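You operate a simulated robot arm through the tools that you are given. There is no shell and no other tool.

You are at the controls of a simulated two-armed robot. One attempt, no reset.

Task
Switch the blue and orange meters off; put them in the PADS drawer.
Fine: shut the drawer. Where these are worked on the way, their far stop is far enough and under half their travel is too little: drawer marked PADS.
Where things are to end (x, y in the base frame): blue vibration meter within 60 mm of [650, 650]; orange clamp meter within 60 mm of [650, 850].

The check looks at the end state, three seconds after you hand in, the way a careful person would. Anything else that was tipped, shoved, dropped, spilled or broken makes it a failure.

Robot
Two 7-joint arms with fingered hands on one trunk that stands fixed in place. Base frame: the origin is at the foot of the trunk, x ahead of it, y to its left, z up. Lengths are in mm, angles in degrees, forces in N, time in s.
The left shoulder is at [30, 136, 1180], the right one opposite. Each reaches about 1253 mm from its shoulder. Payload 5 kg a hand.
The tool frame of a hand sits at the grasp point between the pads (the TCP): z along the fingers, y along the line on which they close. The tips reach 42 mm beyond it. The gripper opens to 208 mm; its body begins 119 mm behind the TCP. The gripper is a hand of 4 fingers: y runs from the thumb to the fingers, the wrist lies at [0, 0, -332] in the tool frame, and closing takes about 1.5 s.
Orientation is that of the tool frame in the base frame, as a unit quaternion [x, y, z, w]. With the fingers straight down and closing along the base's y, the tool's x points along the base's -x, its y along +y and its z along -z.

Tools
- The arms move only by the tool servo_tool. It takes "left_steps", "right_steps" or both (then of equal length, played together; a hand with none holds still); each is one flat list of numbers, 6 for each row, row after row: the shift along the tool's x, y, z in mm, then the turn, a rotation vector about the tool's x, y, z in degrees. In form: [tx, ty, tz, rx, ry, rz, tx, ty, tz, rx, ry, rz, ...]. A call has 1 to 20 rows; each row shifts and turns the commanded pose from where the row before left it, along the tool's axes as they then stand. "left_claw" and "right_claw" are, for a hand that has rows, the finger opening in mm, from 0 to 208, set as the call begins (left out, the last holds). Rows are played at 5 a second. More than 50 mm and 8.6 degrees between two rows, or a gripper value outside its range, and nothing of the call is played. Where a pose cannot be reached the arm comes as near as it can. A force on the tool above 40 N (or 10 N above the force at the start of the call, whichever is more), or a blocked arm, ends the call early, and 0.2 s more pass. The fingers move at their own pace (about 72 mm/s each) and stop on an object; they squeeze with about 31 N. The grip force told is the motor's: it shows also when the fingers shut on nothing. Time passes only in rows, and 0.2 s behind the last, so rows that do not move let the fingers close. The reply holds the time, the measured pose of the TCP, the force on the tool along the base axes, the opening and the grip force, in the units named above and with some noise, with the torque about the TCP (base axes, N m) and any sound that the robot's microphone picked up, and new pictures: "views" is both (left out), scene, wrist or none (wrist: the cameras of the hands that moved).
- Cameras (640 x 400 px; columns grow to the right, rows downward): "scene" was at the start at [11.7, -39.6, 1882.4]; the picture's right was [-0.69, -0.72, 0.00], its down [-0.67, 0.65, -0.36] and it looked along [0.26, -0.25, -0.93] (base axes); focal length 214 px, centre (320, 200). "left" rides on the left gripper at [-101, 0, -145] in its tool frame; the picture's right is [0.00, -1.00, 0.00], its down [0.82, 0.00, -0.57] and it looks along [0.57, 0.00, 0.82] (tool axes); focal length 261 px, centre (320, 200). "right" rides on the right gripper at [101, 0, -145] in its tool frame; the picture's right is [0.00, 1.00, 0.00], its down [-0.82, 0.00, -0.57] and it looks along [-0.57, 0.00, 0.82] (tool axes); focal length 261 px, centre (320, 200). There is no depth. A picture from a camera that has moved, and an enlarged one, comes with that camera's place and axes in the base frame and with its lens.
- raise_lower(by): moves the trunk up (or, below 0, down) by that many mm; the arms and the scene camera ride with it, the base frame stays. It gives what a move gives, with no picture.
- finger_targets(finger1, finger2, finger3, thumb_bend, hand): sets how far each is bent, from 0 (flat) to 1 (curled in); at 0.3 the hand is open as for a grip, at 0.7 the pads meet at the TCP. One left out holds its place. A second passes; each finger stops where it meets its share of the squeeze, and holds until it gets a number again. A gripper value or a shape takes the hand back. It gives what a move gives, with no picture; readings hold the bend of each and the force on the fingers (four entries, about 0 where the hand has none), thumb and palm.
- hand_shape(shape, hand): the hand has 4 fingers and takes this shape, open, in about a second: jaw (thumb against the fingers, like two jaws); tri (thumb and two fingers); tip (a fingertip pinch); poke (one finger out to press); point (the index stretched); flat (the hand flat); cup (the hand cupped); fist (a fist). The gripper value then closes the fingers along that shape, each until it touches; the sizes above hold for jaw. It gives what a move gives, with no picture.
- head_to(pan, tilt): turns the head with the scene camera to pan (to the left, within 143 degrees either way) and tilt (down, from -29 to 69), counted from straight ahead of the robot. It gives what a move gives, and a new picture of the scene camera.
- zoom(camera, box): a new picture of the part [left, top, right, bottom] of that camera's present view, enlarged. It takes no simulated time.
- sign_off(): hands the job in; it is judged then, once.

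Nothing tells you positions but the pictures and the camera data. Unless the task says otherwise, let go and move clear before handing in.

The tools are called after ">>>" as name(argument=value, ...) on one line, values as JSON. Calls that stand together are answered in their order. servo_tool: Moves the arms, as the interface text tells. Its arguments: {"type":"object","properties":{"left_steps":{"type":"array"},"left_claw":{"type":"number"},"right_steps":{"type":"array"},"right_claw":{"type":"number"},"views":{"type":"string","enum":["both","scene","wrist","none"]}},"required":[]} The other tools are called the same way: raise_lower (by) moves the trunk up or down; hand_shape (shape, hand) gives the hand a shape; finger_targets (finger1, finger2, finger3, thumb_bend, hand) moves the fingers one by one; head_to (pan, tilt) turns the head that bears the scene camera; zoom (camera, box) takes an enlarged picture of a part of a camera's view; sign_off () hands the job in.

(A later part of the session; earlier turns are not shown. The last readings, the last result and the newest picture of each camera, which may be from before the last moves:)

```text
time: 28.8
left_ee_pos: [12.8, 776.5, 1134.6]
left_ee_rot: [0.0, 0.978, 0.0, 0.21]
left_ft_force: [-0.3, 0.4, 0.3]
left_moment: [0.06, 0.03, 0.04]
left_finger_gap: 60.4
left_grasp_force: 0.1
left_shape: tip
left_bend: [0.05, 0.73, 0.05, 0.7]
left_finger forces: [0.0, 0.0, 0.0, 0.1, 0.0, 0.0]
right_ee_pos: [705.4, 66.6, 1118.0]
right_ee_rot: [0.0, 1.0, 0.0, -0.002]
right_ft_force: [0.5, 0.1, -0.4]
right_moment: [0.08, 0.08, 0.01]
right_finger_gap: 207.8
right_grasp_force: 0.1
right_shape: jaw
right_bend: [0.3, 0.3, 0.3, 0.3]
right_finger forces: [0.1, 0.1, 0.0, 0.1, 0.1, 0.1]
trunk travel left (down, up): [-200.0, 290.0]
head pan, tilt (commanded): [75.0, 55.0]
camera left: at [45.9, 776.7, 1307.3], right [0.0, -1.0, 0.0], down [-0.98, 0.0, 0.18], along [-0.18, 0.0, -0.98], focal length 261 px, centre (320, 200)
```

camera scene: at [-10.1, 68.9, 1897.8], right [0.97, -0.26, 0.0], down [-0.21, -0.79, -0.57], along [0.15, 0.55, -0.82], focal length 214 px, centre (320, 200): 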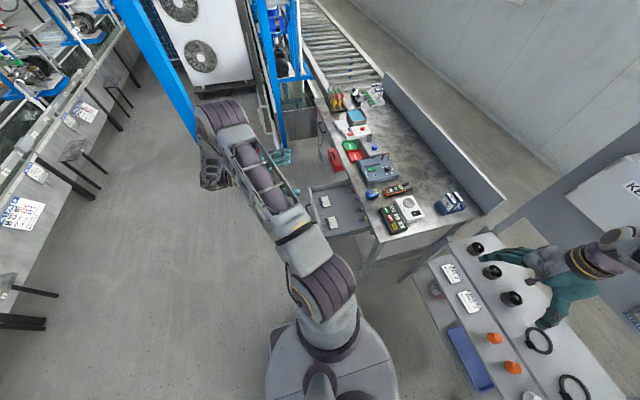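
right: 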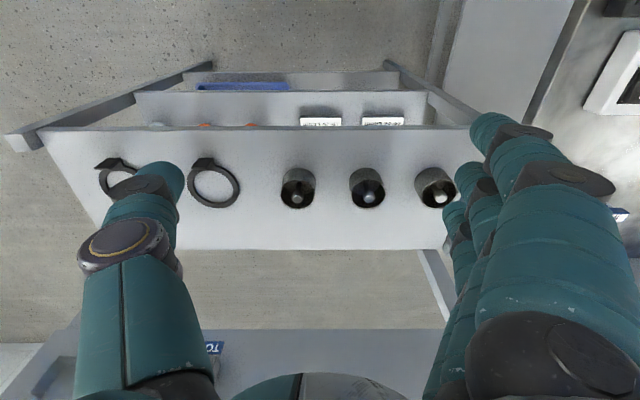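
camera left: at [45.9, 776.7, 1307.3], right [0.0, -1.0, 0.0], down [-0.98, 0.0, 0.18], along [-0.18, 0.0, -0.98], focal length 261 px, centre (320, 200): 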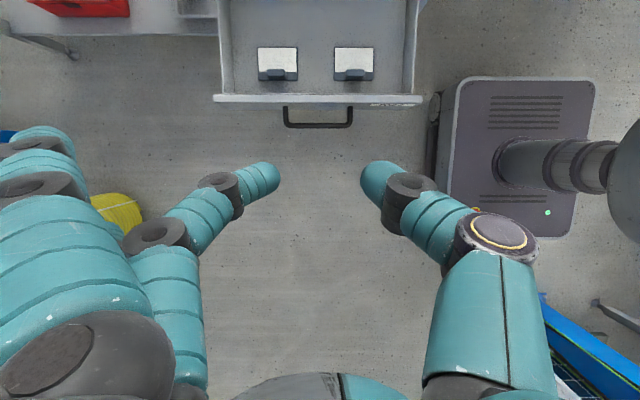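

The tip shape bulges as much as the jaw, so I'll keep the jaw for lifting and lean the hand when placing the orange meter. First the switching off: I'll take the poke shape, straighten the hand down and look at where the fingertip is.

>>> hand_shape(hand="left", shape="poke")

>>> servo_tool(left_steps=[0, 0, 0, 0, 8.1, 0, 0, 0, 0, 0, 8.1, 0, 0, 0, 0, 0, 8.1, 0, -40, 0, 0, 0, 0, 0, -40, 0, 0, 0, 0, 0, -40, 0, 0, 0, 0, 0, -40, 0, 0, 0, 0, 0, -40, 0, 0, 0, 0, 0, -40, 0, 0, 0, 0, 0, -40, 0, 0, 0, 0, 0, -40, 0, 0, 0, 0, 0, -40, 0, 0, 0, 0, 0, -40, 0, 0, 0, 0, 0], views="wrist")

```text
time: 29.7
left_ee_pos: [11.9, 775.9, 1134.1]
left_ee_rot: [0.001, 0.978, -0.001, 0.211]
left_ft_force: [0.4, 0.2, -0.2]
left_moment: [-0.02, -0.01, 0.01]
left_finger_gap: 0.1
left_grasp_force: 0.1
left_shape: poke
left_bend: [1.0, 1.0, 1.0, 0.45]
left_finger forces: [0.1, 0.1, 0.0, 0.1, 0.0, 0.0]
right_ee_pos: [704.4, 69.1, 1118.9]
right_ee_rot: [0.0, 1.0, 0.0, 0.0]
right_ft_force: [0.5, -1.3, 0.8]
right_moment: [0.01, -0.01, -0.02]
right_finger_gap: 207.9
right_grasp_force: 0.1
right_shape: jaw
right_bend: [0.3, 0.3, 0.3, 0.3]
right_finger forces: [0.0, 0.1, 0.0, 0.1, 0.0, 0.1]
trunk travel left (down, up): [-200.0, 290.0]
head pan, tilt (commanded): [75.0, 55.0]
```

```text
time: 32.5
left_ee_pos: [413.1, 775.1, 1134.3]
left_ee_rot: [0.001, 1.0, 0.0, 0.001]
left_ft_force: [-0.2, 0.0, -0.7]
left_moment: [-0.09, 0.0, 0.04]
left_finger_gap: 0.1
left_grasp_force: 0.1
left_shape: poke
left_bend: [1.0, 1.0, 1.0, 0.45]
left_finger forces: [0.0, 0.0, 0.0, 0.0, 0.0, 0.1]
right_ee_pos: [706.6, 69.4, 1117.5]
right_ee_rot: [0.0, 1.0, -0.001, -0.001]
right_ft_force: [1.8, -0.2, -1.0]
right_moment: [0.02, 0.13, 0.01]
right_finger_gap: 207.9
right_grasp_force: 0.1
right_shape: jaw
right_bend: [0.3, 0.3, 0.3, 0.3]
right_finger forces: [0.1, 0.0, 0.0, 0.0, 0.0, 0.0]
trunk travel left (down, up): [-200.0, 290.0]
head pan, tilt (commanded): [75.0, 55.0]
camera left: at [515.0, 776.0, 1277.8], right [0.0, -1.0, 0.0], down [-0.82, 0.0, 0.57], along [-0.57, 0.0, -0.82], focal length 261 px, centre (320, 200)
```

left: 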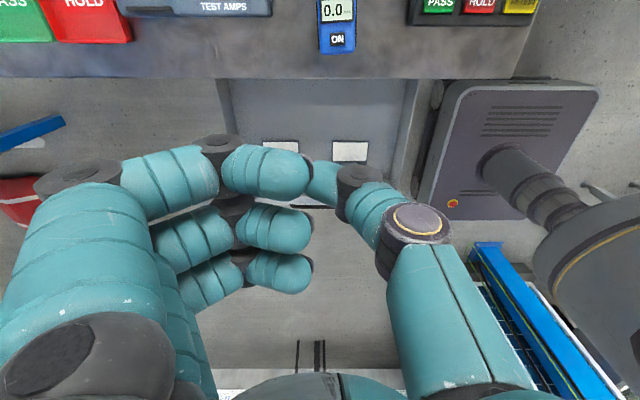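

The poke shape curls the fingers and leaves the thumb tip forward near the tool axis. I'll enlarge this, and also try the point shape to compare.

>>> zoom(camera="left", box=[200, 110, 460, 310])

>>> hand_shape(hand="left", shape="point")

>>> zoom(camera="left", box=[0, 0, 640, 400])

```text
2.00 times, centred on (330, 210) of left
camera zoom: at [515.0, 776.0, 1277.8], right [0.0, -1.0, 0.0], down [-0.82, 0.0, 0.57], along [-0.57, 0.0, -0.82], focal length 521 px, centre (300, 180)
```

zoom: 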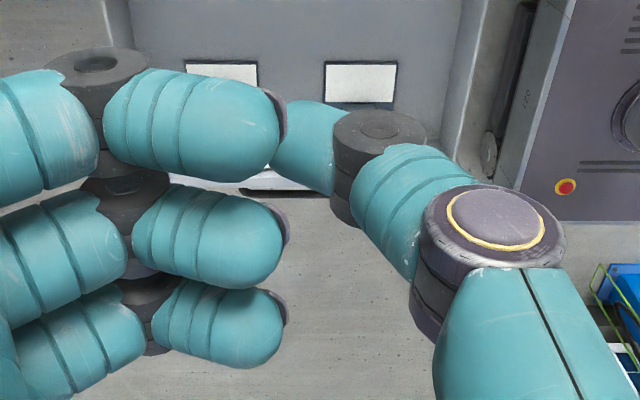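

```text
time: 33.4
left_ee_pos: [413.2, 774.3, 1134.9]
left_ee_rot: [0.001, 1.0, 0.0, 0.001]
left_ft_force: [0.1, 0.1, -0.8]
left_moment: [-0.02, 0.06, 0.02]
left_finger_gap: 201.7
left_grasp_force: 0.1
left_shape: point
left_bend: [0.7, 1.0, 1.0, 0.93]
left_finger forces: [0.0, 0.0, 0.1, 0.0, 0.0, 0.0]
right_ee_pos: [705.8, 68.7, 1118.1]
right_ee_rot: [0.0, 1.0, -0.001, 0.0]
right_ft_force: [0.1, -0.2, -1.2]
right_moment: [0.0, 0.0, 0.01]
right_finger_gap: 207.7
right_grasp_force: 0.0
right_shape: jaw
right_bend: [0.3, 0.3, 0.3, 0.3]
right_finger forces: [0.0, 0.0, 0.0, 0.0, 0.1, 0.0]
trunk travel left (down, up): [-200.0, 290.0]
head pan, tilt (commanded): [75.0, 55.0]
```

```text
1.00 times, centred on (320, 200) of left (not enlarged: the box is as wide or as high as the picture)
camera zoom: at [514.4, 775.2, 1278.4], right [0.0, -1.0, 0.0], down [-0.82, 0.0, 0.57], along [-0.57, 0.0, -0.82], focal length 261 px, centre (320, 200)
```

zoom: 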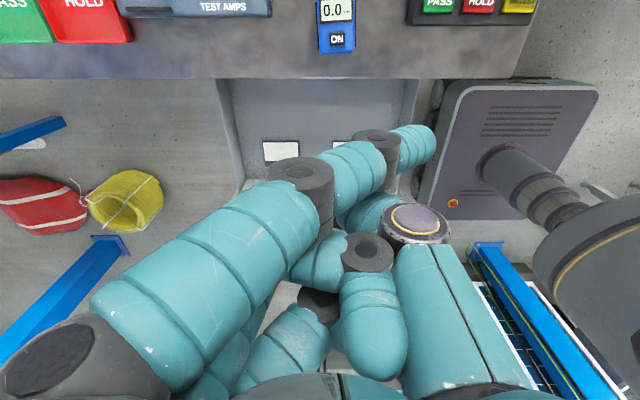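

The point shape sticks out sideways, so the thumb-based poke (tip about 45 mm beyond the TCP, on the tool axis) is the better presser. I'll return to poke and hover above the blue meter's ON button at (492, 752).

>>> hand_shape(hand="left", shape="poke")

>>> servo_tool(left_steps=[-26.5, -7, 0, 0, 0, 0, -26.5, -7, 0, 0, 0, 0, -26.5, -7, 0, 0, 0, 0, 0, 0, 40, 0, 0, 0, 0, 0, 40, 0, 0, 0, 0, 0, 40, 0, 0, 0, 0, 0, 40, 0, 0, 0, 0, 0, 40, 0, 0, 0])

```text
time: 34.3
left_ee_pos: [413.3, 774.5, 1133.9]
left_ee_rot: [0.002, 1.0, -0.001, 0.001]
left_ft_force: [0.6, 0.5, -1.2]
left_moment: [-0.02, 0.0, 0.0]
left_finger_gap: 0.0
left_grasp_force: 0.0
left_shape: poke
left_bend: [1.0, 1.0, 1.0, 0.45]
left_finger forces: [0.0, 0.1, 0.0, 0.1, 0.0, 0.1]
right_ee_pos: [704.2, 68.7, 1119.2]
right_ee_rot: [0.0, 1.0, 0.0, -0.001]
right_ft_force: [-0.1, 0.8, -0.1]
right_moment: [0.0, 0.0, 0.01]
right_finger_gap: 208.2
right_grasp_force: 0.0
right_shape: jaw
right_bend: [0.3, 0.3, 0.3, 0.3]
right_finger forces: [0.0, 0.0, 0.1, 0.0, 0.0, 0.0]
trunk travel left (down, up): [-200.0, 290.0]
head pan, tilt (commanded): [75.0, 55.0]
```

```text
time: 36.1
left_ee_pos: [494.8, 755.2, 934.4]
left_ee_rot: [0.002, 1.0, -0.001, 0.001]
left_ft_force: [0.7, 0.8, 0.2]
left_moment: [-0.11, 0.07, 0.02]
left_finger_gap: 0.0
left_grasp_force: 0.0
left_shape: poke
left_bend: [1.0, 1.0, 1.0, 0.45]
left_finger forces: [0.0, 0.0, 0.1, 0.0, 0.0, 0.1]
right_ee_pos: [705.4, 70.1, 1117.7]
right_ee_rot: [0.0, 1.0, 0.0, -0.001]
right_ft_force: [-0.3, 0.8, -0.4]
right_moment: [-0.07, 0.07, 0.0]
right_finger_gap: 207.5
right_grasp_force: 0.2
right_shape: jaw
right_bend: [0.3, 0.3, 0.3, 0.3]
right_finger forces: [0.1, 0.1, 0.0, 0.0, 0.0, 0.0]
trunk travel left (down, up): [-200.0, 290.0]
head pan, tilt (commanded): [75.0, 55.0]
camera scene: at [-8.6, 70.0, 1897.7], right [0.97, -0.26, 0.0], down [-0.21, -0.79, -0.57], along [0.15, 0.55, -0.82], focal length 214 px, centre (320, 200)
camera left: at [596.6, 754.9, 1078.6], right [0.0, -1.0, 0.0], down [-0.82, 0.0, 0.57], along [-0.57, 0.0, -0.82], focal length 261 px, centre (320, 200)
```

scene: 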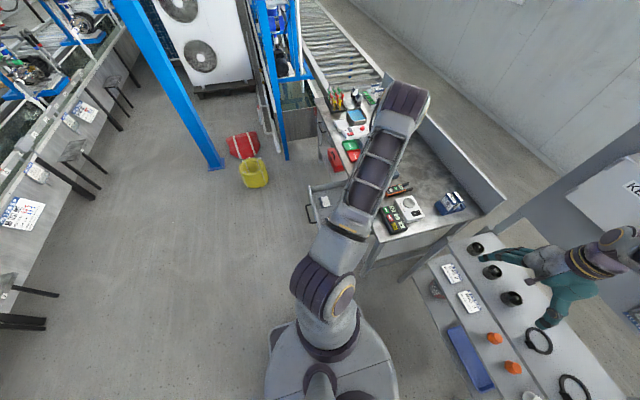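
left: 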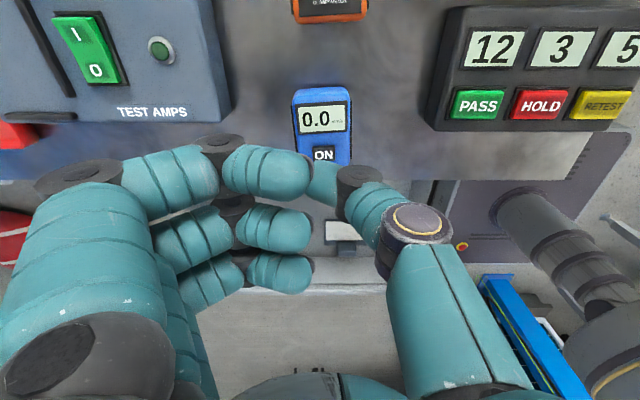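

The blue meter's ON button is confirmed at (491, 752, 850), just below the thumb tip. I'll nudge over it and descend most of the way.

>>> servo_tool(left_steps=[3.5, -2, 0, 0, 0, 0, 0, 0, 10, 0, 0, 0, 0, 0, 10, 0, 0, 0, 0, 0, 8, 0, 0, 0, 0, 0, 3, 0, 0, 0], views="wrist")

```text
time: 37.3
left_ee_pos: [488.9, 751.9, 903.2]
left_ee_rot: [0.002, 1.0, -0.001, 0.001]
left_ft_force: [0.0, 0.6, 0.2]
left_moment: [-0.02, -0.02, -0.01]
left_finger_gap: 0.1
left_grasp_force: 0.1
left_shape: poke
left_bend: [1.0, 1.0, 1.0, 0.45]
left_finger forces: [0.1, 0.0, 0.0, 0.0, 0.0, 0.0]
right_ee_pos: [704.7, 67.8, 1119.3]
right_ee_rot: [0.0, 1.0, 0.0, 0.0]
right_ft_force: [-0.8, -0.1, -0.5]
right_moment: [0.0, -0.01, 0.03]
right_finger_gap: 207.9
right_grasp_force: 0.1
right_shape: jaw
right_bend: [0.3, 0.3, 0.3, 0.3]
right_finger forces: [0.0, 0.0, 0.0, 0.1, 0.0, 0.0]
trunk travel left (down, up): [-200.0, 290.0]
head pan, tilt (commanded): [75.0, 55.0]
camera left: at [590.4, 752.0, 1048.0], right [0.0, -1.0, 0.0], down [-0.82, 0.0, 0.57], along [-0.57, 0.0, -0.82], focal length 261 px, centre (320, 200)
```

left: 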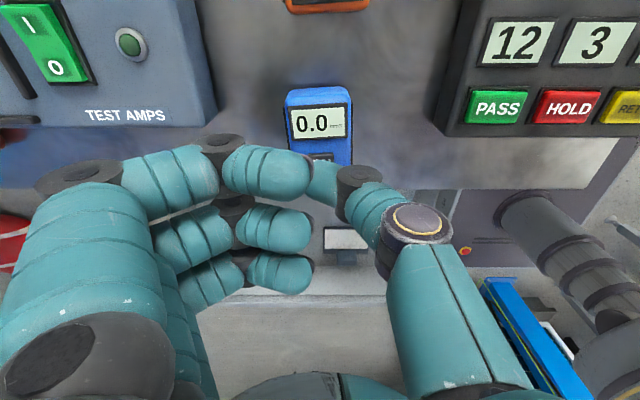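

The thumb tip is just above the button. I'll descend in 2 mm steps and watch the force.

>>> servo_tool(left_steps=[0, 0, 2, 0, 0, 0, 0, 0, 2, 0, 0, 0, 0, 0, 2, 0, 0, 0], views="none")

>>> servo_tool(left_steps=[0, 0, 2, 0, 0, 0, 0, 0, 2, 0, 0, 0], views="wrist")

```text
time: 38.1
left_ee_pos: [489.2, 750.9, 897.4]
left_ee_rot: [0.001, 1.0, -0.002, 0.001]
left_ft_force: [0.3, -0.1, -1.2]
left_moment: [0.01, 0.02, -0.01]
left_finger_gap: 0.0
left_grasp_force: 0.0
left_shape: poke
left_bend: [1.0, 1.0, 1.0, 0.45]
left_finger forces: [0.1, 0.0, 0.0, 0.0, 0.1, 0.0]
right_ee_pos: [704.8, 70.3, 1118.4]
right_ee_rot: [0.0, 1.0, 0.0, -0.001]
right_ft_force: [-0.3, 0.6, 0.1]
right_moment: [-0.02, 0.01, 0.0]
right_finger_gap: 208.0
right_grasp_force: 0.0
right_shape: jaw
right_bend: [0.3, 0.3, 0.3, 0.3]
right_finger forces: [0.0, 0.1, 0.0, 0.0, 0.0, 0.0]
trunk travel left (down, up): [-200.0, 290.0]
head pan, tilt (commanded): [75.0, 55.0]
```

```text
time: 38.7
left_ee_pos: [488.9, 752.1, 894.2]
left_ee_rot: [0.001, 1.0, -0.001, 0.001]
left_ft_force: [-0.1, 0.2, 1.1]
left_moment: [0.01, -0.02, 0.01]
left_finger_gap: 0.0
left_grasp_force: 0.0
left_shape: poke
left_bend: [1.0, 1.0, 1.0, 0.45]
left_finger forces: [0.1, 0.0, 0.0, 0.0, 1.7, 0.0]
right_ee_pos: [704.0, 68.5, 1119.2]
right_ee_rot: [0.0, 1.0, 0.0, 0.0]
right_ft_force: [-0.5, 0.4, -0.7]
right_moment: [-0.02, -0.02, 0.0]
right_finger_gap: 207.8
right_grasp_force: 0.1
right_shape: jaw
right_bend: [0.3, 0.3, 0.3, 0.3]
right_finger forces: [0.0, 0.0, 0.0, 0.0, 0.1, 0.0]
trunk travel left (down, up): [-200.0, 290.0]
head pan, tilt (commanded): [75.0, 55.0]
heard: click
camera left: at [590.3, 752.0, 1038.4], right [0.0, -1.0, 0.0], down [-0.82, 0.0, 0.57], along [-0.57, 0.0, -0.82], focal length 261 px, centre (320, 200)
```

left: 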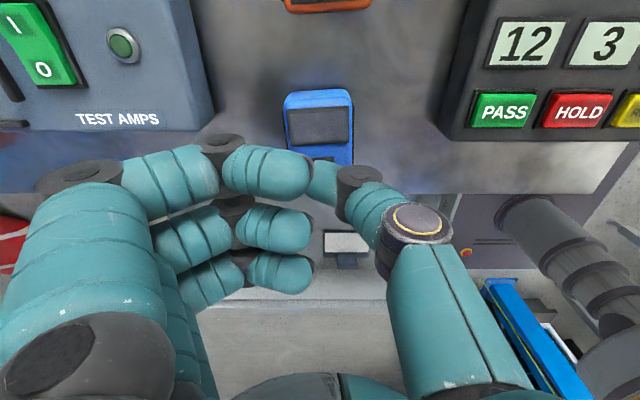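

A click sounded and the blue meter's display is blank, so the blue meter is off. I'll lift and hover above the orange meter's ON button near (664, 751).

>>> servo_tool(left_steps=[0, 0, -20, 0, 0, 0, 0, 0, -25, 0, 0, 0, -36, 0, 0, 0, 0, 0, -36, 0, 0, 0, 0, 0, -36, 0, 0, 0, 0, 0, -32, 0, 0, 0, 0, 0, -32, 0, 0, 0, 0, 0], views="wrist")

```text
time: 40.3
left_ee_pos: [659.9, 752.6, 937.7]
left_ee_rot: [0.002, 1.0, -0.001, 0.001]
left_ft_force: [-0.1, 0.1, 0.5]
left_moment: [-0.1, 0.01, 0.02]
left_finger_gap: 0.0
left_grasp_force: 0.0
left_shape: poke
left_bend: [1.0, 1.0, 1.0, 0.45]
left_finger forces: [0.0, 0.0, 0.1, 0.1, 0.0, 0.0]
right_ee_pos: [705.7, 67.8, 1118.9]
right_ee_rot: [0.0, 1.0, 0.0, -0.001]
right_ft_force: [0.7, -0.3, -0.8]
right_moment: [0.03, 0.05, -0.01]
right_finger_gap: 207.6
right_grasp_force: 0.0
right_shape: jaw
right_bend: [0.3, 0.3, 0.3, 0.3]
right_finger forces: [0.1, 0.0, 0.0, 0.0, 0.1, 0.0]
trunk travel left (down, up): [-200.0, 290.0]
head pan, tilt (commanded): [75.0, 55.0]
camera left: at [762.3, 752.4, 1081.8], right [0.0, -1.0, 0.0], down [-0.82, 0.0, 0.57], along [-0.57, 0.0, -0.82], focal length 261 px, centre (320, 200)
```

left: 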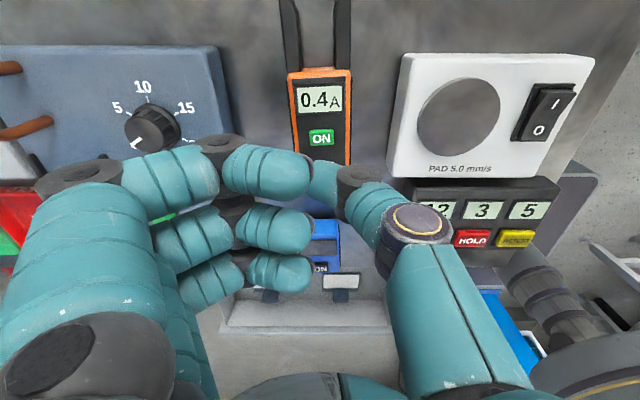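

The orange ON button is at about (667, 751, 837), with ZERO nearer the robot. I'll shift 7 mm forward and descend, stopping short of contact.

>>> servo_tool(left_steps=[-7, 0, 0, 0, 0, 0, 0, 0, 15, 0, 0, 0, 0, 0, 15, 0, 0, 0, 0, 0, 10, 0, 0, 0, 0, 0, 4, 0, 0, 0], views="wrist")

```text
time: 41.5
left_ee_pos: [667.9, 750.6, 893.8]
left_ee_rot: [0.002, 1.0, -0.001, 0.0]
left_ft_force: [0.2, -0.1, 0.7]
left_moment: [-0.02, 0.01, -0.01]
left_finger_gap: 0.0
left_grasp_force: 0.0
left_shape: poke
left_bend: [1.0, 1.0, 1.0, 0.45]
left_finger forces: [0.0, 0.1, 0.0, 0.0, 0.0, 0.0]
right_ee_pos: [704.9, 68.8, 1118.7]
right_ee_rot: [0.0, 1.0, 0.0, 0.0]
right_ft_force: [-0.2, 0.0, 0.3]
right_moment: [0.01, 0.02, -0.02]
right_finger_gap: 207.8
right_grasp_force: 0.0
right_shape: jaw
right_bend: [0.3, 0.3, 0.3, 0.3]
right_finger forces: [0.0, 0.0, 0.0, 0.0, 0.1, 0.0]
trunk travel left (down, up): [-200.0, 290.0]
head pan, tilt (commanded): [75.0, 55.0]
camera left: at [769.1, 751.3, 1039.1], right [0.0, -1.0, 0.0], down [-0.82, 0.0, 0.57], along [-0.57, 0.0, -0.82], focal length 261 px, centre (320, 200)
```

left: 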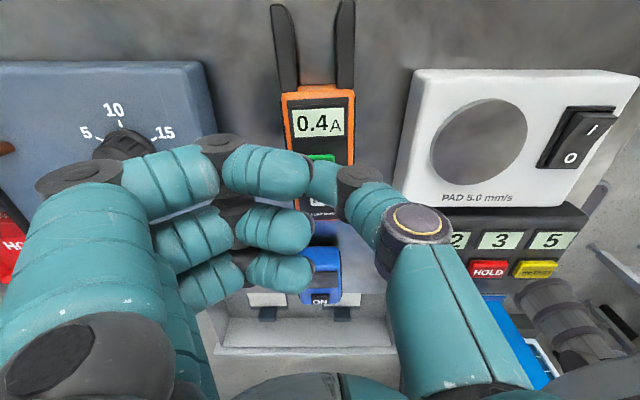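

Aligned over the ON button with clearance to the neighbours. Descending in 2 mm steps until the click.

>>> servo_tool(left_steps=[0, 0, 2, 0, 0, 0, 0, 0, 2, 0, 0, 0, 0, 0, 2, 0, 0, 0], views="wrist")

```text
time: 42.3
left_ee_pos: [668.8, 750.5, 888.6]
left_ee_rot: [0.002, 1.0, -0.001, 0.001]
left_ft_force: [-0.3, -0.5, -0.7]
left_moment: [0.04, 0.02, 0.02]
left_finger_gap: 0.2
left_grasp_force: 0.1
left_shape: poke
left_bend: [1.0, 1.0, 1.0, 0.45]
left_finger forces: [0.0, 0.0, 0.1, 0.1, 0.0, 0.0]
right_ee_pos: [704.2, 69.3, 1118.5]
right_ee_rot: [0.0, 1.0, -0.001, 0.0]
right_ft_force: [-1.0, -1.0, -0.3]
right_moment: [0.02, -0.01, -0.05]
right_finger_gap: 207.8
right_grasp_force: 0.1
right_shape: jaw
right_bend: [0.3, 0.3, 0.3, 0.3]
right_finger forces: [0.0, 0.0, 0.1, 0.1, 0.1, 0.0]
trunk travel left (down, up): [-200.0, 290.0]
head pan, tilt (commanded): [75.0, 55.0]
camera left: at [769.8, 751.0, 1032.8], right [0.0, -1.0, 0.0], down [-0.82, 0.0, 0.57], along [-0.57, 0.0, -0.82], focal length 261 px, centre (320, 200)
```

left: 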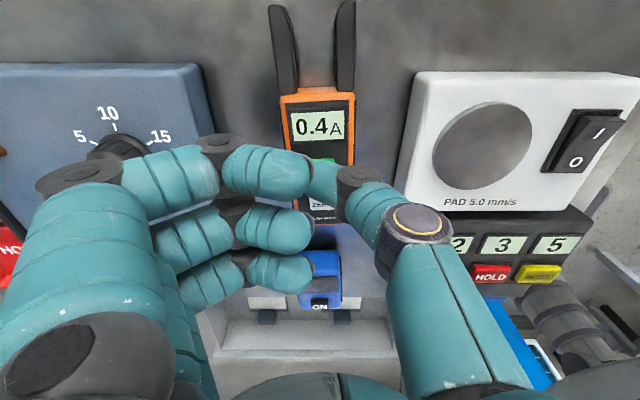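

>>> servo_tool(left_steps=[0, 0, 2, 0, 0, 0, 0, 0, 2, 0, 0, 0], views="wrist")

```text
time: 42.9
left_ee_pos: [668.0, 749.6, 885.4]
left_ee_rot: [0.001, 1.0, -0.002, 0.0]
left_ft_force: [0.5, 0.4, 0.4]
left_moment: [-0.01, -0.04, -0.02]
left_finger_gap: 0.1
left_grasp_force: 0.3
left_shape: poke
left_bend: [1.0, 1.0, 1.0, 0.45]
left_finger forces: [0.0, 0.1, 0.0, 0.0, 0.0, 0.1]
right_ee_pos: [704.6, 68.4, 1119.7]
right_ee_rot: [0.0, 1.0, 0.0, 0.0]
right_ft_force: [0.4, -0.1, 1.1]
right_moment: [0.0, 0.0, 0.02]
right_finger_gap: 207.9
right_grasp_force: 0.0
right_shape: jaw
right_bend: [0.3, 0.3, 0.3, 0.3]
right_finger forces: [0.0, 0.0, 0.0, 0.0, 0.1, 0.0]
trunk travel left (down, up): [-200.0, 290.0]
head pan, tilt (commanded): [75.0, 55.0]
camera left: at [769.6, 751.2, 1029.2], right [0.0, -1.0, 0.0], down [-0.82, 0.0, 0.57], along [-0.57, 0.0, -0.82], focal length 261 px, centre (320, 200)
```

left: 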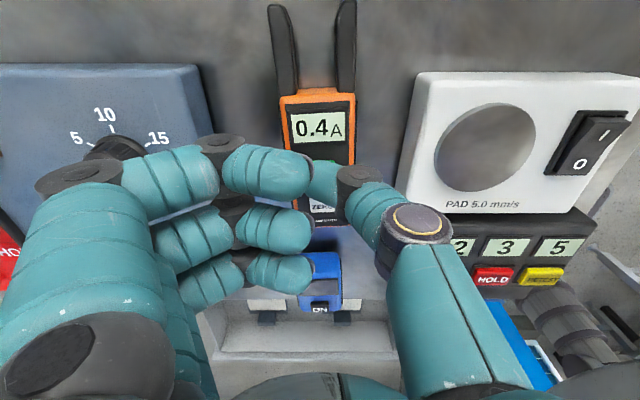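

The meter still shows 0.4 A and there is no contact yet. I'll go on down in 2 mm steps.

>>> servo_tool(left_steps=[0, 0, 2, 0, 0, 0, 0, 0, 1.5, 0, 0, 0], views="wrist")

```text
time: 43.5
left_ee_pos: [668.4, 752.2, 880.7]
left_ee_rot: [0.001, 1.0, -0.001, 0.001]
left_ft_force: [0.1, -0.9, -0.2]
left_moment: [-0.01, -0.01, -0.04]
left_finger_gap: 0.0
left_grasp_force: 0.0
left_shape: poke
left_bend: [1.0, 1.0, 1.0, 0.45]
left_finger forces: [0.0, 0.0, 0.1, 0.1, 0.1, 0.1]
right_ee_pos: [704.3, 67.6, 1118.0]
right_ee_rot: [0.001, 1.0, 0.0, 0.001]
right_ft_force: [-0.2, -0.3, 0.7]
right_moment: [-0.01, 0.04, 0.0]
right_finger_gap: 207.7
right_grasp_force: 0.0
right_shape: jaw
right_bend: [0.3, 0.3, 0.3, 0.3]
right_finger forces: [0.0, 0.0, 0.0, 0.1, 0.0, 0.0]
trunk travel left (down, up): [-200.0, 290.0]
head pan, tilt (commanded): [75.0, 55.0]
camera left: at [769.5, 751.4, 1025.6], right [0.0, -1.0, 0.0], down [-0.82, 0.0, 0.57], along [-0.57, 0.0, -0.82], focal length 261 px, centre (320, 200)
```

left: 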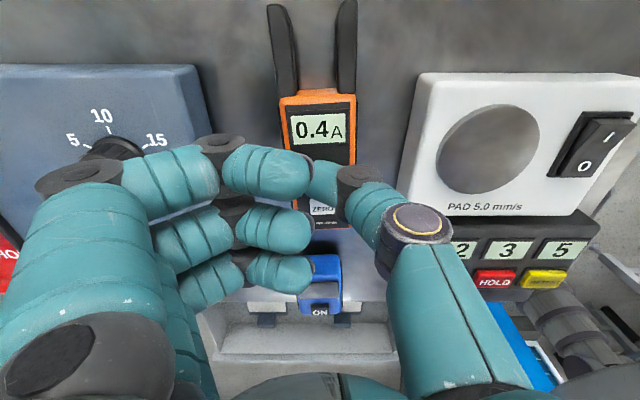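

>>> servo_tool(left_steps=[0, 0, 1.5, 0, 0, 0, 0, 0, 1.5, 0, 0, 0], views="wrist")

```text
time: 44.1
left_ee_pos: [667.5, 751.2, 878.1]
left_ee_rot: [0.002, 1.0, -0.001, 0.001]
left_ft_force: [-0.2, 0.4, 2.0]
left_moment: [-0.01, 0.0, 0.0]
left_finger_gap: 0.2
left_grasp_force: 0.1
left_shape: poke
left_bend: [1.0, 1.0, 1.0, 0.45]
left_finger forces: [0.0, 0.0, 0.0, 0.0, 1.9, 0.0]
right_ee_pos: [704.6, 67.8, 1119.3]
right_ee_rot: [-0.001, 1.0, 0.001, 0.0]
right_ft_force: [-0.3, -0.3, 0.1]
right_moment: [-0.02, -0.02, 0.01]
right_finger_gap: 207.6
right_grasp_force: 0.0
right_shape: jaw
right_bend: [0.3, 0.3, 0.3, 0.3]
right_finger forces: [0.0, 0.0, 0.0, 0.0, 0.0, 0.0]
trunk travel left (down, up): [-200.0, 290.0]
head pan, tilt (commanded): [75.0, 55.0]
heard: click
camera left: at [769.5, 751.5, 1023.2], right [0.0, -1.0, 0.0], down [-0.82, 0.0, 0.57], along [-0.57, 0.0, -0.82], focal length 261 px, centre (320, 200)
```

left: 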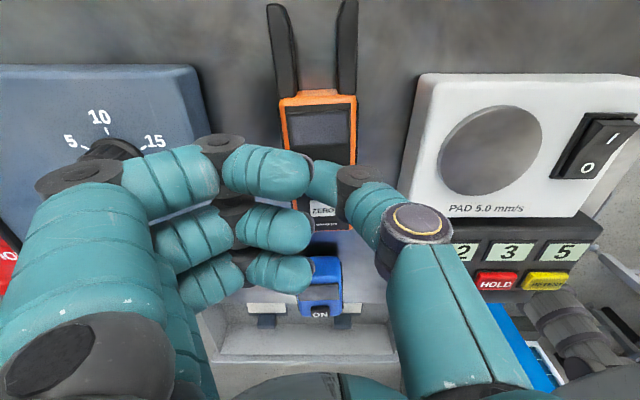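

A click again, and the orange display is blank: both meters are off. I'll lift clear, open the hand to the jaw shape and look down on the blue meter.

>>> servo_tool(left_steps=[0, 0, -20, 0, 0, 0, 0, 0, -40, 0, 0, 0, 0, 0, -40, 0, 0, 0, 0, 0, -40, 0, 0, 0, 0, 0, -40, 0, 0, 0, 40, 0, -10, 0, 0, 0, 40, 0, 0, 0, 0, 0, 40, 0, 0, 0, 0, 0, 40, 0, 0, 0, 0, 0], views="none")

>>> hand_shape(hand="left", shape="jaw")

>>> zoom(camera="left", box=[160, -60, 480, 140])

```text
time: 46.1
left_ee_pos: [509.6, 751.3, 1069.9]
left_ee_rot: [0.003, 1.0, -0.001, 0.002]
left_ft_force: [0.0, -1.3, 0.3]
left_moment: [0.09, -0.02, -0.01]
left_finger_gap: 0.0
left_grasp_force: 0.1
left_shape: poke
left_bend: [1.0, 1.0, 1.0, 0.45]
left_finger forces: [0.0, 0.0, 0.1, 0.0, 0.0, 0.1]
right_ee_pos: [703.6, 67.4, 1119.3]
right_ee_rot: [0.0, 1.0, -0.001, 0.0]
right_ft_force: [-0.6, 0.4, -0.3]
right_moment: [-0.01, -0.06, 0.01]
right_finger_gap: 207.8
right_grasp_force: 0.0
right_shape: jaw
right_bend: [0.3, 0.3, 0.3, 0.3]
right_finger forces: [0.0, 0.0, 0.0, 0.0, 0.1, 0.0]
trunk travel left (down, up): [-200.0, 290.0]
head pan, tilt (commanded): [75.0, 55.0]
```

```text
time: 47.0
left_ee_pos: [509.8, 752.1, 1068.7]
left_ee_rot: [0.002, 1.0, -0.001, 0.001]
left_ft_force: [-0.3, 0.2, 0.2]
left_moment: [0.03, -0.02, 0.0]
left_finger_gap: 208.1
left_grasp_force: 0.0
left_shape: jaw
left_bend: [0.3, 0.3, 0.3, 0.3]
left_finger forces: [0.0, 0.1, 0.1, 0.0, 0.0, 0.1]
right_ee_pos: [704.6, 69.6, 1117.9]
right_ee_rot: [0.0, 1.0, 0.0, 0.0]
right_ft_force: [-0.2, 0.2, -0.4]
right_moment: [0.02, -0.05, -0.01]
right_finger_gap: 208.1
right_grasp_force: 0.0
right_shape: jaw
right_bend: [0.3, 0.3, 0.3, 0.3]
right_finger forces: [0.1, 0.1, 0.1, 0.1, 0.0, 0.0]
trunk travel left (down, up): [-200.0, 290.0]
head pan, tilt (commanded): [75.0, 55.0]
```

```text
refused: -60 is not a number from 0 to 400
```

>>> zoom(camera="left", box=[180, 0, 460, 175])

>>> zoom(camera="left", box=[0, 0, 640, 120])

```text
2.29 times, centred on (320, 88) of left
camera zoom: at [610.8, 752.9, 1213.3], right [0.0, -1.0, 0.0], down [-0.82, 0.0, 0.57], along [-0.57, 0.0, -0.82], focal length 596 px, centre (320, 457)
```

zoom: 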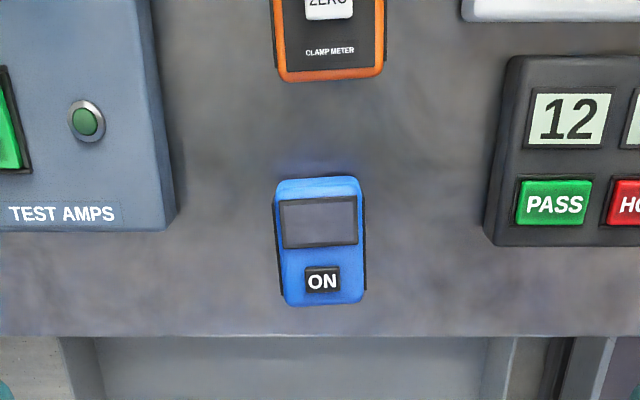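

```text
1.00 times, centred on (320, 60) of left (not enlarged: the box is as wide or as high as the picture)
camera zoom: at [610.8, 752.9, 1213.3], right [0.0, -1.0, 0.0], down [-0.82, 0.0, 0.57], along [-0.57, 0.0, -0.82], focal length 261 px, centre (320, 340)
```

zoom: 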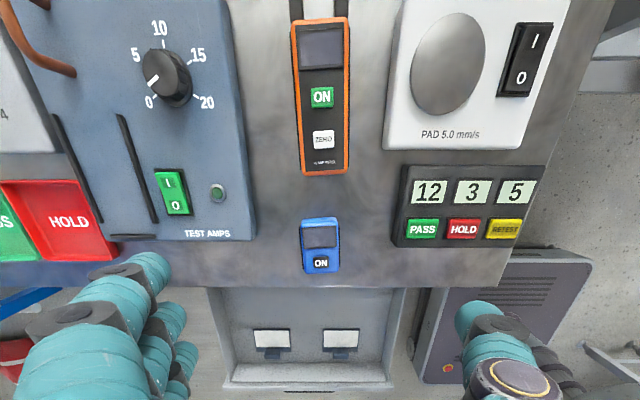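

The blue meter spans x≈476–547, about 50–54 mm wide, centred at (511, 752) with a ~3° yaw. I'll descend over it with the fingers opened to 86 mm, pausing just above.

>>> servo_tool(left_steps=[-1.5, 0, 0, 0, 0, -3, 0, 0, 35, 0, 0, 0, 0, 0, 35, 0, 0, 0, 0, 0, 35, 0, 0, 0, 0, 0, 35, 0, 0, 0, 0, 0, 30, 0, 0, 0], left_claw=86, views="wrist")

```text
time: 48.4
left_ee_pos: [510.6, 751.8, 896.8]
left_ee_rot: [-0.024, 1.0, -0.001, 0.0]
left_ft_force: [0.6, 0.1, -0.1]
left_moment: [-0.08, 0.08, 0.01]
left_finger_gap: 86.5
left_grasp_force: 0.0
left_shape: jaw
left_bend: [0.73, 0.73, 0.73, 0.7]
left_finger forces: [0.1, 0.1, 0.1, 0.0, 0.1, 0.1]
right_ee_pos: [704.0, 69.4, 1118.0]
right_ee_rot: [-0.001, 1.0, 0.0, 0.0]
right_ft_force: [-0.3, 0.2, 0.4]
right_moment: [-0.09, 0.02, -0.01]
right_finger_gap: 207.6
right_grasp_force: 0.0
right_shape: jaw
right_bend: [0.3, 0.3, 0.3, 0.3]
right_finger forces: [0.0, 0.0, 0.0, 0.1, 0.0, 0.1]
trunk travel left (down, up): [-200.0, 290.0]
head pan, tilt (commanded): [75.0, 55.0]
camera left: at [611.4, 758.4, 1041.6], right [0.05, -1.0, 0.0], down [-0.82, -0.04, 0.57], along [-0.57, -0.03, -0.82], focal length 261 px, centre (320, 200)
```

left: 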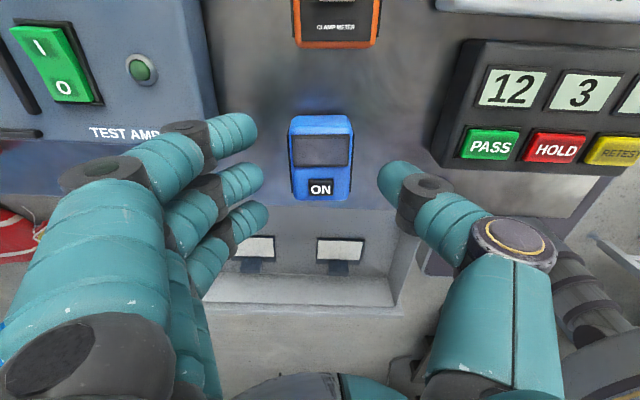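

Well aligned. I'll shift 4 mm forward, descend to grip height and close.

>>> servo_tool(left_steps=[-4, 0, 15, 0, 0, 0, 0, 0, 15, 0, 0, 0, 0, 0, 10, 0, 0, 0, 0, 0, 8, 0, 0, 0], left_claw=86, views="wrist")

>>> servo_tool(left_steps=[0, 0, 0, 0, 0, 0, 0, 0, 0, 0, 0, 0, 0, 0, 0, 0, 0, 0, 0, 0, 0, 0, 0, 0, 0, 0, 0, 0, 0, 0, 0, 0, 0, 0, 0, 0], left_claw=20, views="wrist")

```text
time: 49.4
left_ee_pos: [515.3, 751.7, 849.6]
left_ee_rot: [-0.024, 1.0, -0.001, 0.001]
left_ft_force: [-0.3, -0.1, -0.2]
left_moment: [0.0, 0.02, -0.01]
left_finger_gap: 86.5
left_grasp_force: 0.1
left_shape: jaw
left_bend: [0.73, 0.73, 0.73, 0.7]
left_finger forces: [0.0, 0.1, 0.0, 0.0, 0.1, 0.0]
right_ee_pos: [704.7, 67.8, 1118.7]
right_ee_rot: [0.0, 1.0, 0.0, 0.0]
right_ft_force: [-0.8, 0.4, -0.6]
right_moment: [-0.03, -0.01, 0.0]
right_finger_gap: 207.9
right_grasp_force: 0.1
right_shape: jaw
right_bend: [0.3, 0.3, 0.3, 0.3]
right_finger forces: [0.0, 0.0, 0.0, 0.1, 0.1, 0.0]
trunk travel left (down, up): [-200.0, 290.0]
head pan, tilt (commanded): [75.0, 55.0]
camera left: at [615.5, 758.3, 994.9], right [0.05, -1.0, 0.0], down [-0.82, -0.04, 0.57], along [-0.57, -0.03, -0.82], focal length 261 px, centre (320, 200)
```

left: 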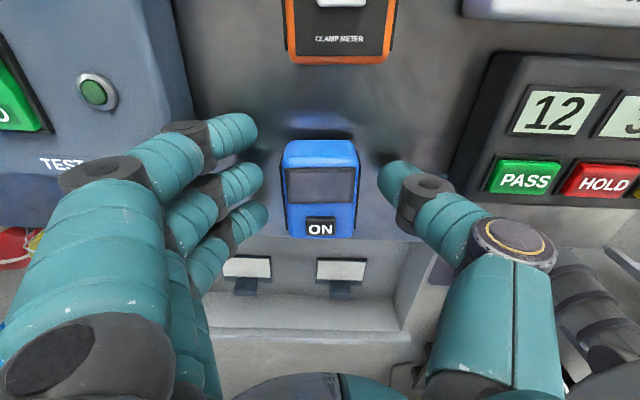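

```text
time: 50.8
left_ee_pos: [514.7, 751.9, 849.9]
left_ee_rot: [-0.025, 1.0, -0.001, 0.002]
left_ft_force: [1.0, -0.4, -0.2]
left_moment: [0.05, -0.04, -0.02]
left_finger_gap: 43.4
left_grasp_force: 31.6
left_shape: jaw
left_bend: [0.73, 0.73, 0.73, 0.7]
left_finger forces: [6.6, 10.1, 9.4, 0.1, 27.8, 0.0]
right_ee_pos: [704.5, 69.4, 1117.7]
right_ee_rot: [0.001, 1.0, -0.001, 0.0]
right_ft_force: [1.6, 1.3, 0.8]
right_moment: [-0.01, 0.02, -0.02]
right_finger_gap: 207.8
right_grasp_force: 0.1
right_shape: jaw
right_bend: [0.3, 0.3, 0.3, 0.3]
right_finger forces: [0.1, 0.1, 0.0, 0.1, 0.0, 0.1]
trunk travel left (down, up): [-200.0, 290.0]
head pan, tilt (commanded): [75.0, 55.0]
camera left: at [615.8, 758.0, 994.8], right [0.05, -1.0, 0.0], down [-0.82, -0.04, 0.57], along [-0.57, -0.03, -0.82], focal length 261 px, centre (320, 200)
```

left: 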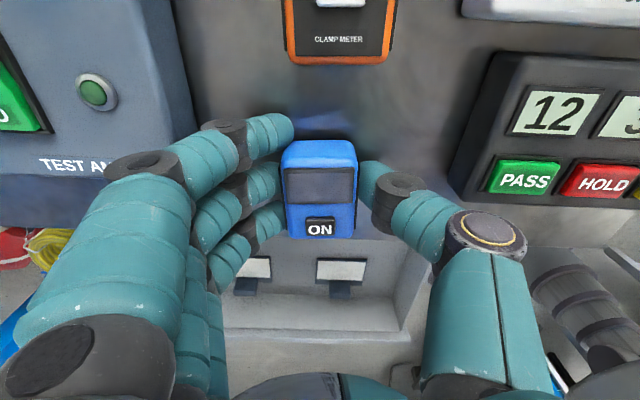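

All three fingers and the thumb hold the blue meter. I'll lift it straight up.

>>> servo_tool(left_steps=[0, 0, -10, 0, 0, 0, 0, 0, -20, 0, 0, 0, 0, 0, -30, 0, 0, 0, 0, 0, -30, 0, 0, 0, 0, 0, -30, 0, 0, 0, 0, 0, -20, 0, 0, 0], left_claw=20, views="both")

```text
time: 52.2
left_ee_pos: [514.2, 751.6, 990.5]
left_ee_rot: [-0.025, 1.0, 0.0, 0.0]
left_ft_force: [-0.1, 0.5, -4.5]
left_moment: [0.02, -0.04, 0.02]
left_finger_gap: 43.4
left_grasp_force: 30.7
left_shape: jaw
left_bend: [0.73, 0.73, 0.73, 0.7]
left_finger forces: [6.5, 10.2, 9.2, 0.0, 27.6, 0.1]
right_ee_pos: [704.8, 67.8, 1118.9]
right_ee_rot: [-0.001, 1.0, 0.0, 0.0]
right_ft_force: [0.7, -0.7, 0.4]
right_moment: [0.04, 0.04, 0.01]
right_finger_gap: 207.8
right_grasp_force: 0.2
right_shape: jaw
right_bend: [0.3, 0.3, 0.3, 0.3]
right_finger forces: [0.0, 0.1, 0.0, 0.1, 0.1, 0.0]
trunk travel left (down, up): [-200.0, 290.0]
head pan, tilt (commanded): [75.0, 55.0]
camera scene: at [-10.0, 68.7, 1897.8], right [0.97, -0.26, 0.0], down [-0.21, -0.79, -0.57], along [0.15, 0.55, -0.82], focal length 214 px, centre (320, 200)
camera left: at [614.6, 757.4, 1134.8], right [0.05, -1.0, 0.0], down [-0.82, -0.04, 0.57], along [-0.57, -0.03, -0.82], focal length 261 px, centre (320, 200)
```

scene: 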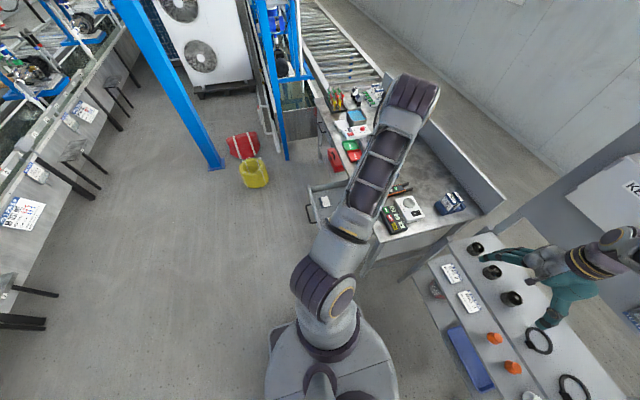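
left: 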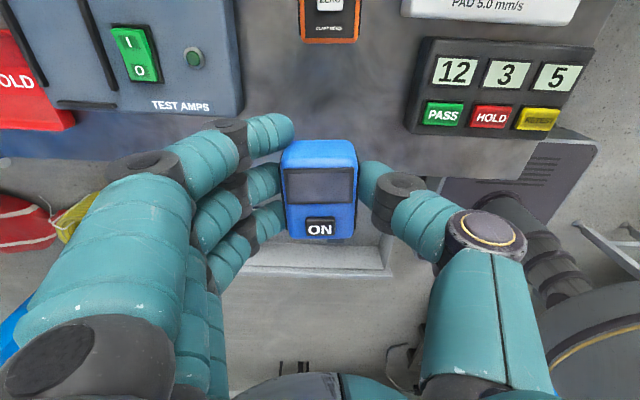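

The blue meter is held firmly. I'll carry it over the open drawer and look at the drawer's right wall before lowering.

>>> servo_tool(left_steps=[0, 0, -10, 0, 0, 3, 33, -10, 0, 0, 0, 0, 33, -10, 0, 0, 0, 0, 33, -10, 0, 0, 0, 0, 33, -10, 0, 0, 0, 0, 33, -10, 0, 0, 0, 0], left_claw=20, views="both")

```text
time: 53.6
left_ee_pos: [348.2, 701.6, 999.1]
left_ee_rot: [0.003, 1.0, 0.001, 0.002]
left_ft_force: [-0.3, -0.7, -3.0]
left_moment: [0.04, -0.04, 0.0]
left_finger_gap: 43.7
left_grasp_force: 31.1
left_shape: jaw
left_bend: [0.73, 0.73, 0.73, 0.7]
left_finger forces: [6.6, 10.2, 9.4, 0.1, 27.6, 0.1]
right_ee_pos: [703.9, 67.0, 1118.6]
right_ee_rot: [0.0, 1.0, 0.0, 0.0]
right_ft_force: [-0.5, 0.0, 0.6]
right_moment: [0.02, -0.09, 0.01]
right_finger_gap: 207.8
right_grasp_force: 0.0
right_shape: jaw
right_bend: [0.3, 0.3, 0.3, 0.3]
right_finger forces: [0.1, 0.0, 0.1, 0.0, 0.0, 0.0]
trunk travel left (down, up): [-200.0, 290.0]
head pan, tilt (commanded): [75.0, 55.0]
camera scene: at [-11.6, 68.7, 1897.9], right [0.97, -0.26, 0.0], down [-0.21, -0.79, -0.57], along [0.15, 0.55, -0.82], focal length 214 px, centre (320, 200)
camera left: at [449.5, 702.7, 1144.6], right [0.0, -1.0, 0.0], down [-0.82, 0.0, 0.57], along [-0.57, 0.0, -0.82], focal length 261 px, centre (320, 200)
```

scene: 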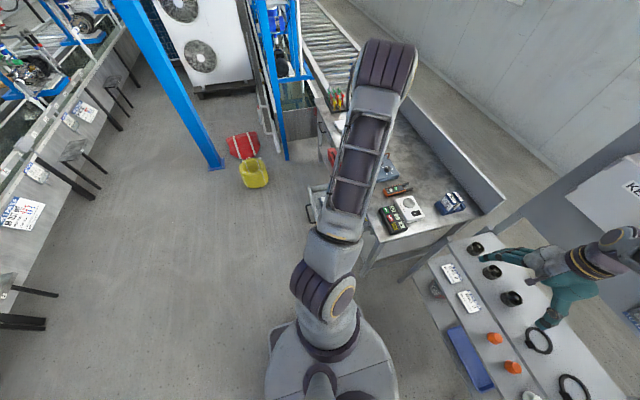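
left: 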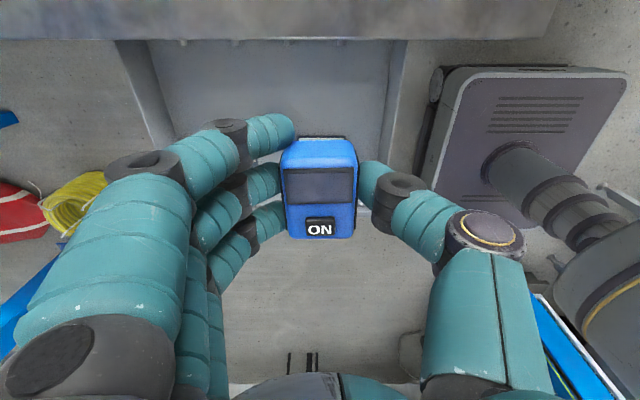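

I'll enlarge the drawer walls in this view.

>>> zoom(camera="left", box=[340, 20, 500, 120])

>>> zoom(camera="left", box=[100, 20, 300, 145])

>>> zoom(camera="left", box=[0, 0, 640, 40])

```text
4.00 times, centred on (420, 70) of left
camera zoom: at [449.5, 702.7, 1144.6], right [0.0, -1.0, 0.0], down [-0.82, 0.0, 0.57], along [-0.57, 0.0, -0.82], focal length 1043 px, centre (-80, 720)
```

zoom: 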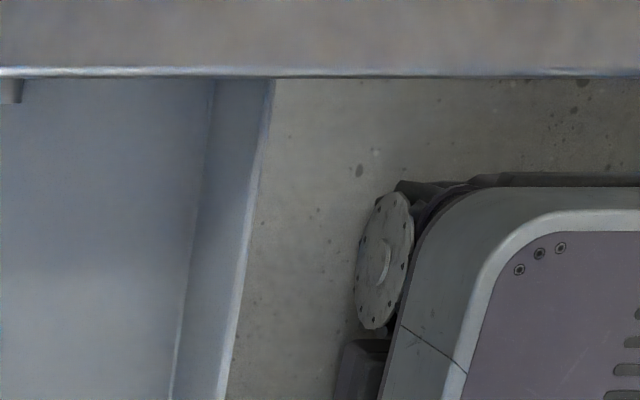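

```text
3.20 times, centred on (200, 82) of left
camera zoom: at [449.5, 702.7, 1144.6], right [0.0, -1.0, 0.0], down [-0.82, 0.0, 0.57], along [-0.57, 0.0, -0.82], focal length 834 px, centre (704, 576)
```

zoom: 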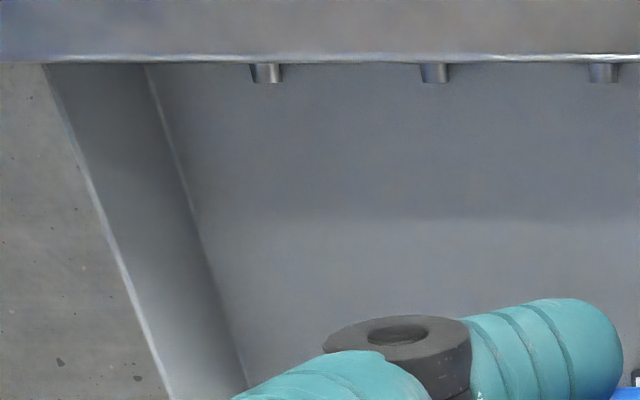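

```text
1.00 times, centred on (320, 20) of left (not enlarged: the box is as wide or as high as the picture)
camera zoom: at [449.5, 702.7, 1144.6], right [0.0, -1.0, 0.0], down [-0.82, 0.0, 0.57], along [-0.57, 0.0, -0.82], focal length 261 px, centre (320, 380)
```

zoom: 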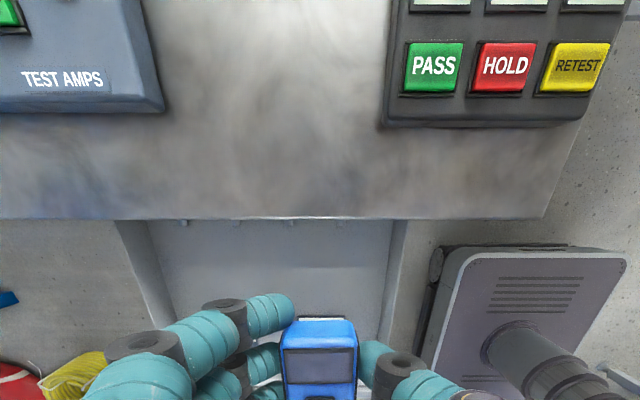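

The drawer's side walls are thin (inner right wall at y≈590, top z≈748), so the thumb knuckle would come close. I'll lean the hand 8° to lift the thumb side, aim at (345, 690), and lower most of the way.

>>> servo_tool(left_steps=[3, -11, 0, 0, 0, 0, 0, 0, 0, 8, 0, 0, 0, 5.57, 39.6, 0, 0, 0, 0, 5.57, 39.6, 0, 0, 0, 0, 5.57, 39.6, 0, 0, 0, 0, 5.57, 39.6, 0, 0, 0, 0, 5.57, 39.6, 0, 0, 0, 0, 4.2, 30, 0, 0, 0], left_claw=20, views="both")

```text
time: 55.4
left_ee_pos: [345.4, 694.0, 767.5]
left_ee_rot: [0.002, 0.998, -0.07, 0.0]
left_ft_force: [-0.2, 1.3, -2.7]
left_moment: [-0.09, 0.03, -0.03]
left_finger_gap: 43.3
left_grasp_force: 30.7
left_shape: jaw
left_bend: [0.73, 0.73, 0.73, 0.7]
left_finger forces: [6.6, 10.9, 9.4, 0.0, 27.4, 0.1]
right_ee_pos: [704.8, 69.3, 1119.6]
right_ee_rot: [0.0, 1.0, 0.001, 0.0]
right_ft_force: [0.0, 0.1, -0.2]
right_moment: [-0.03, 0.01, -0.01]
right_finger_gap: 207.8
right_grasp_force: 0.1
right_shape: jaw
right_bend: [0.3, 0.3, 0.3, 0.3]
right_finger forces: [0.1, 0.1, 0.1, 0.0, 0.0, 0.0]
trunk travel left (down, up): [-200.0, 290.0]
head pan, tilt (commanded): [75.0, 55.0]
camera scene: at [-9.6, 69.7, 1897.8], right [0.97, -0.26, 0.0], down [-0.21, -0.79, -0.57], along [0.15, 0.55, -0.82], focal length 214 px, centre (320, 200)
camera left: at [446.7, 713.6, 910.1], right [0.0, -0.99, 0.14], down [-0.82, 0.08, 0.57], along [-0.57, -0.12, -0.81], focal length 261 px, centre (320, 200)
```

scene: 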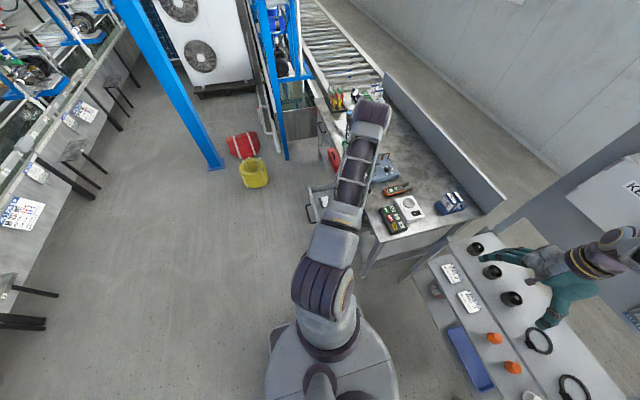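
left: 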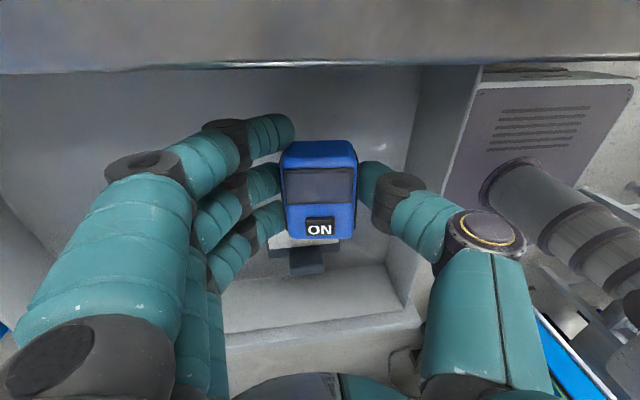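

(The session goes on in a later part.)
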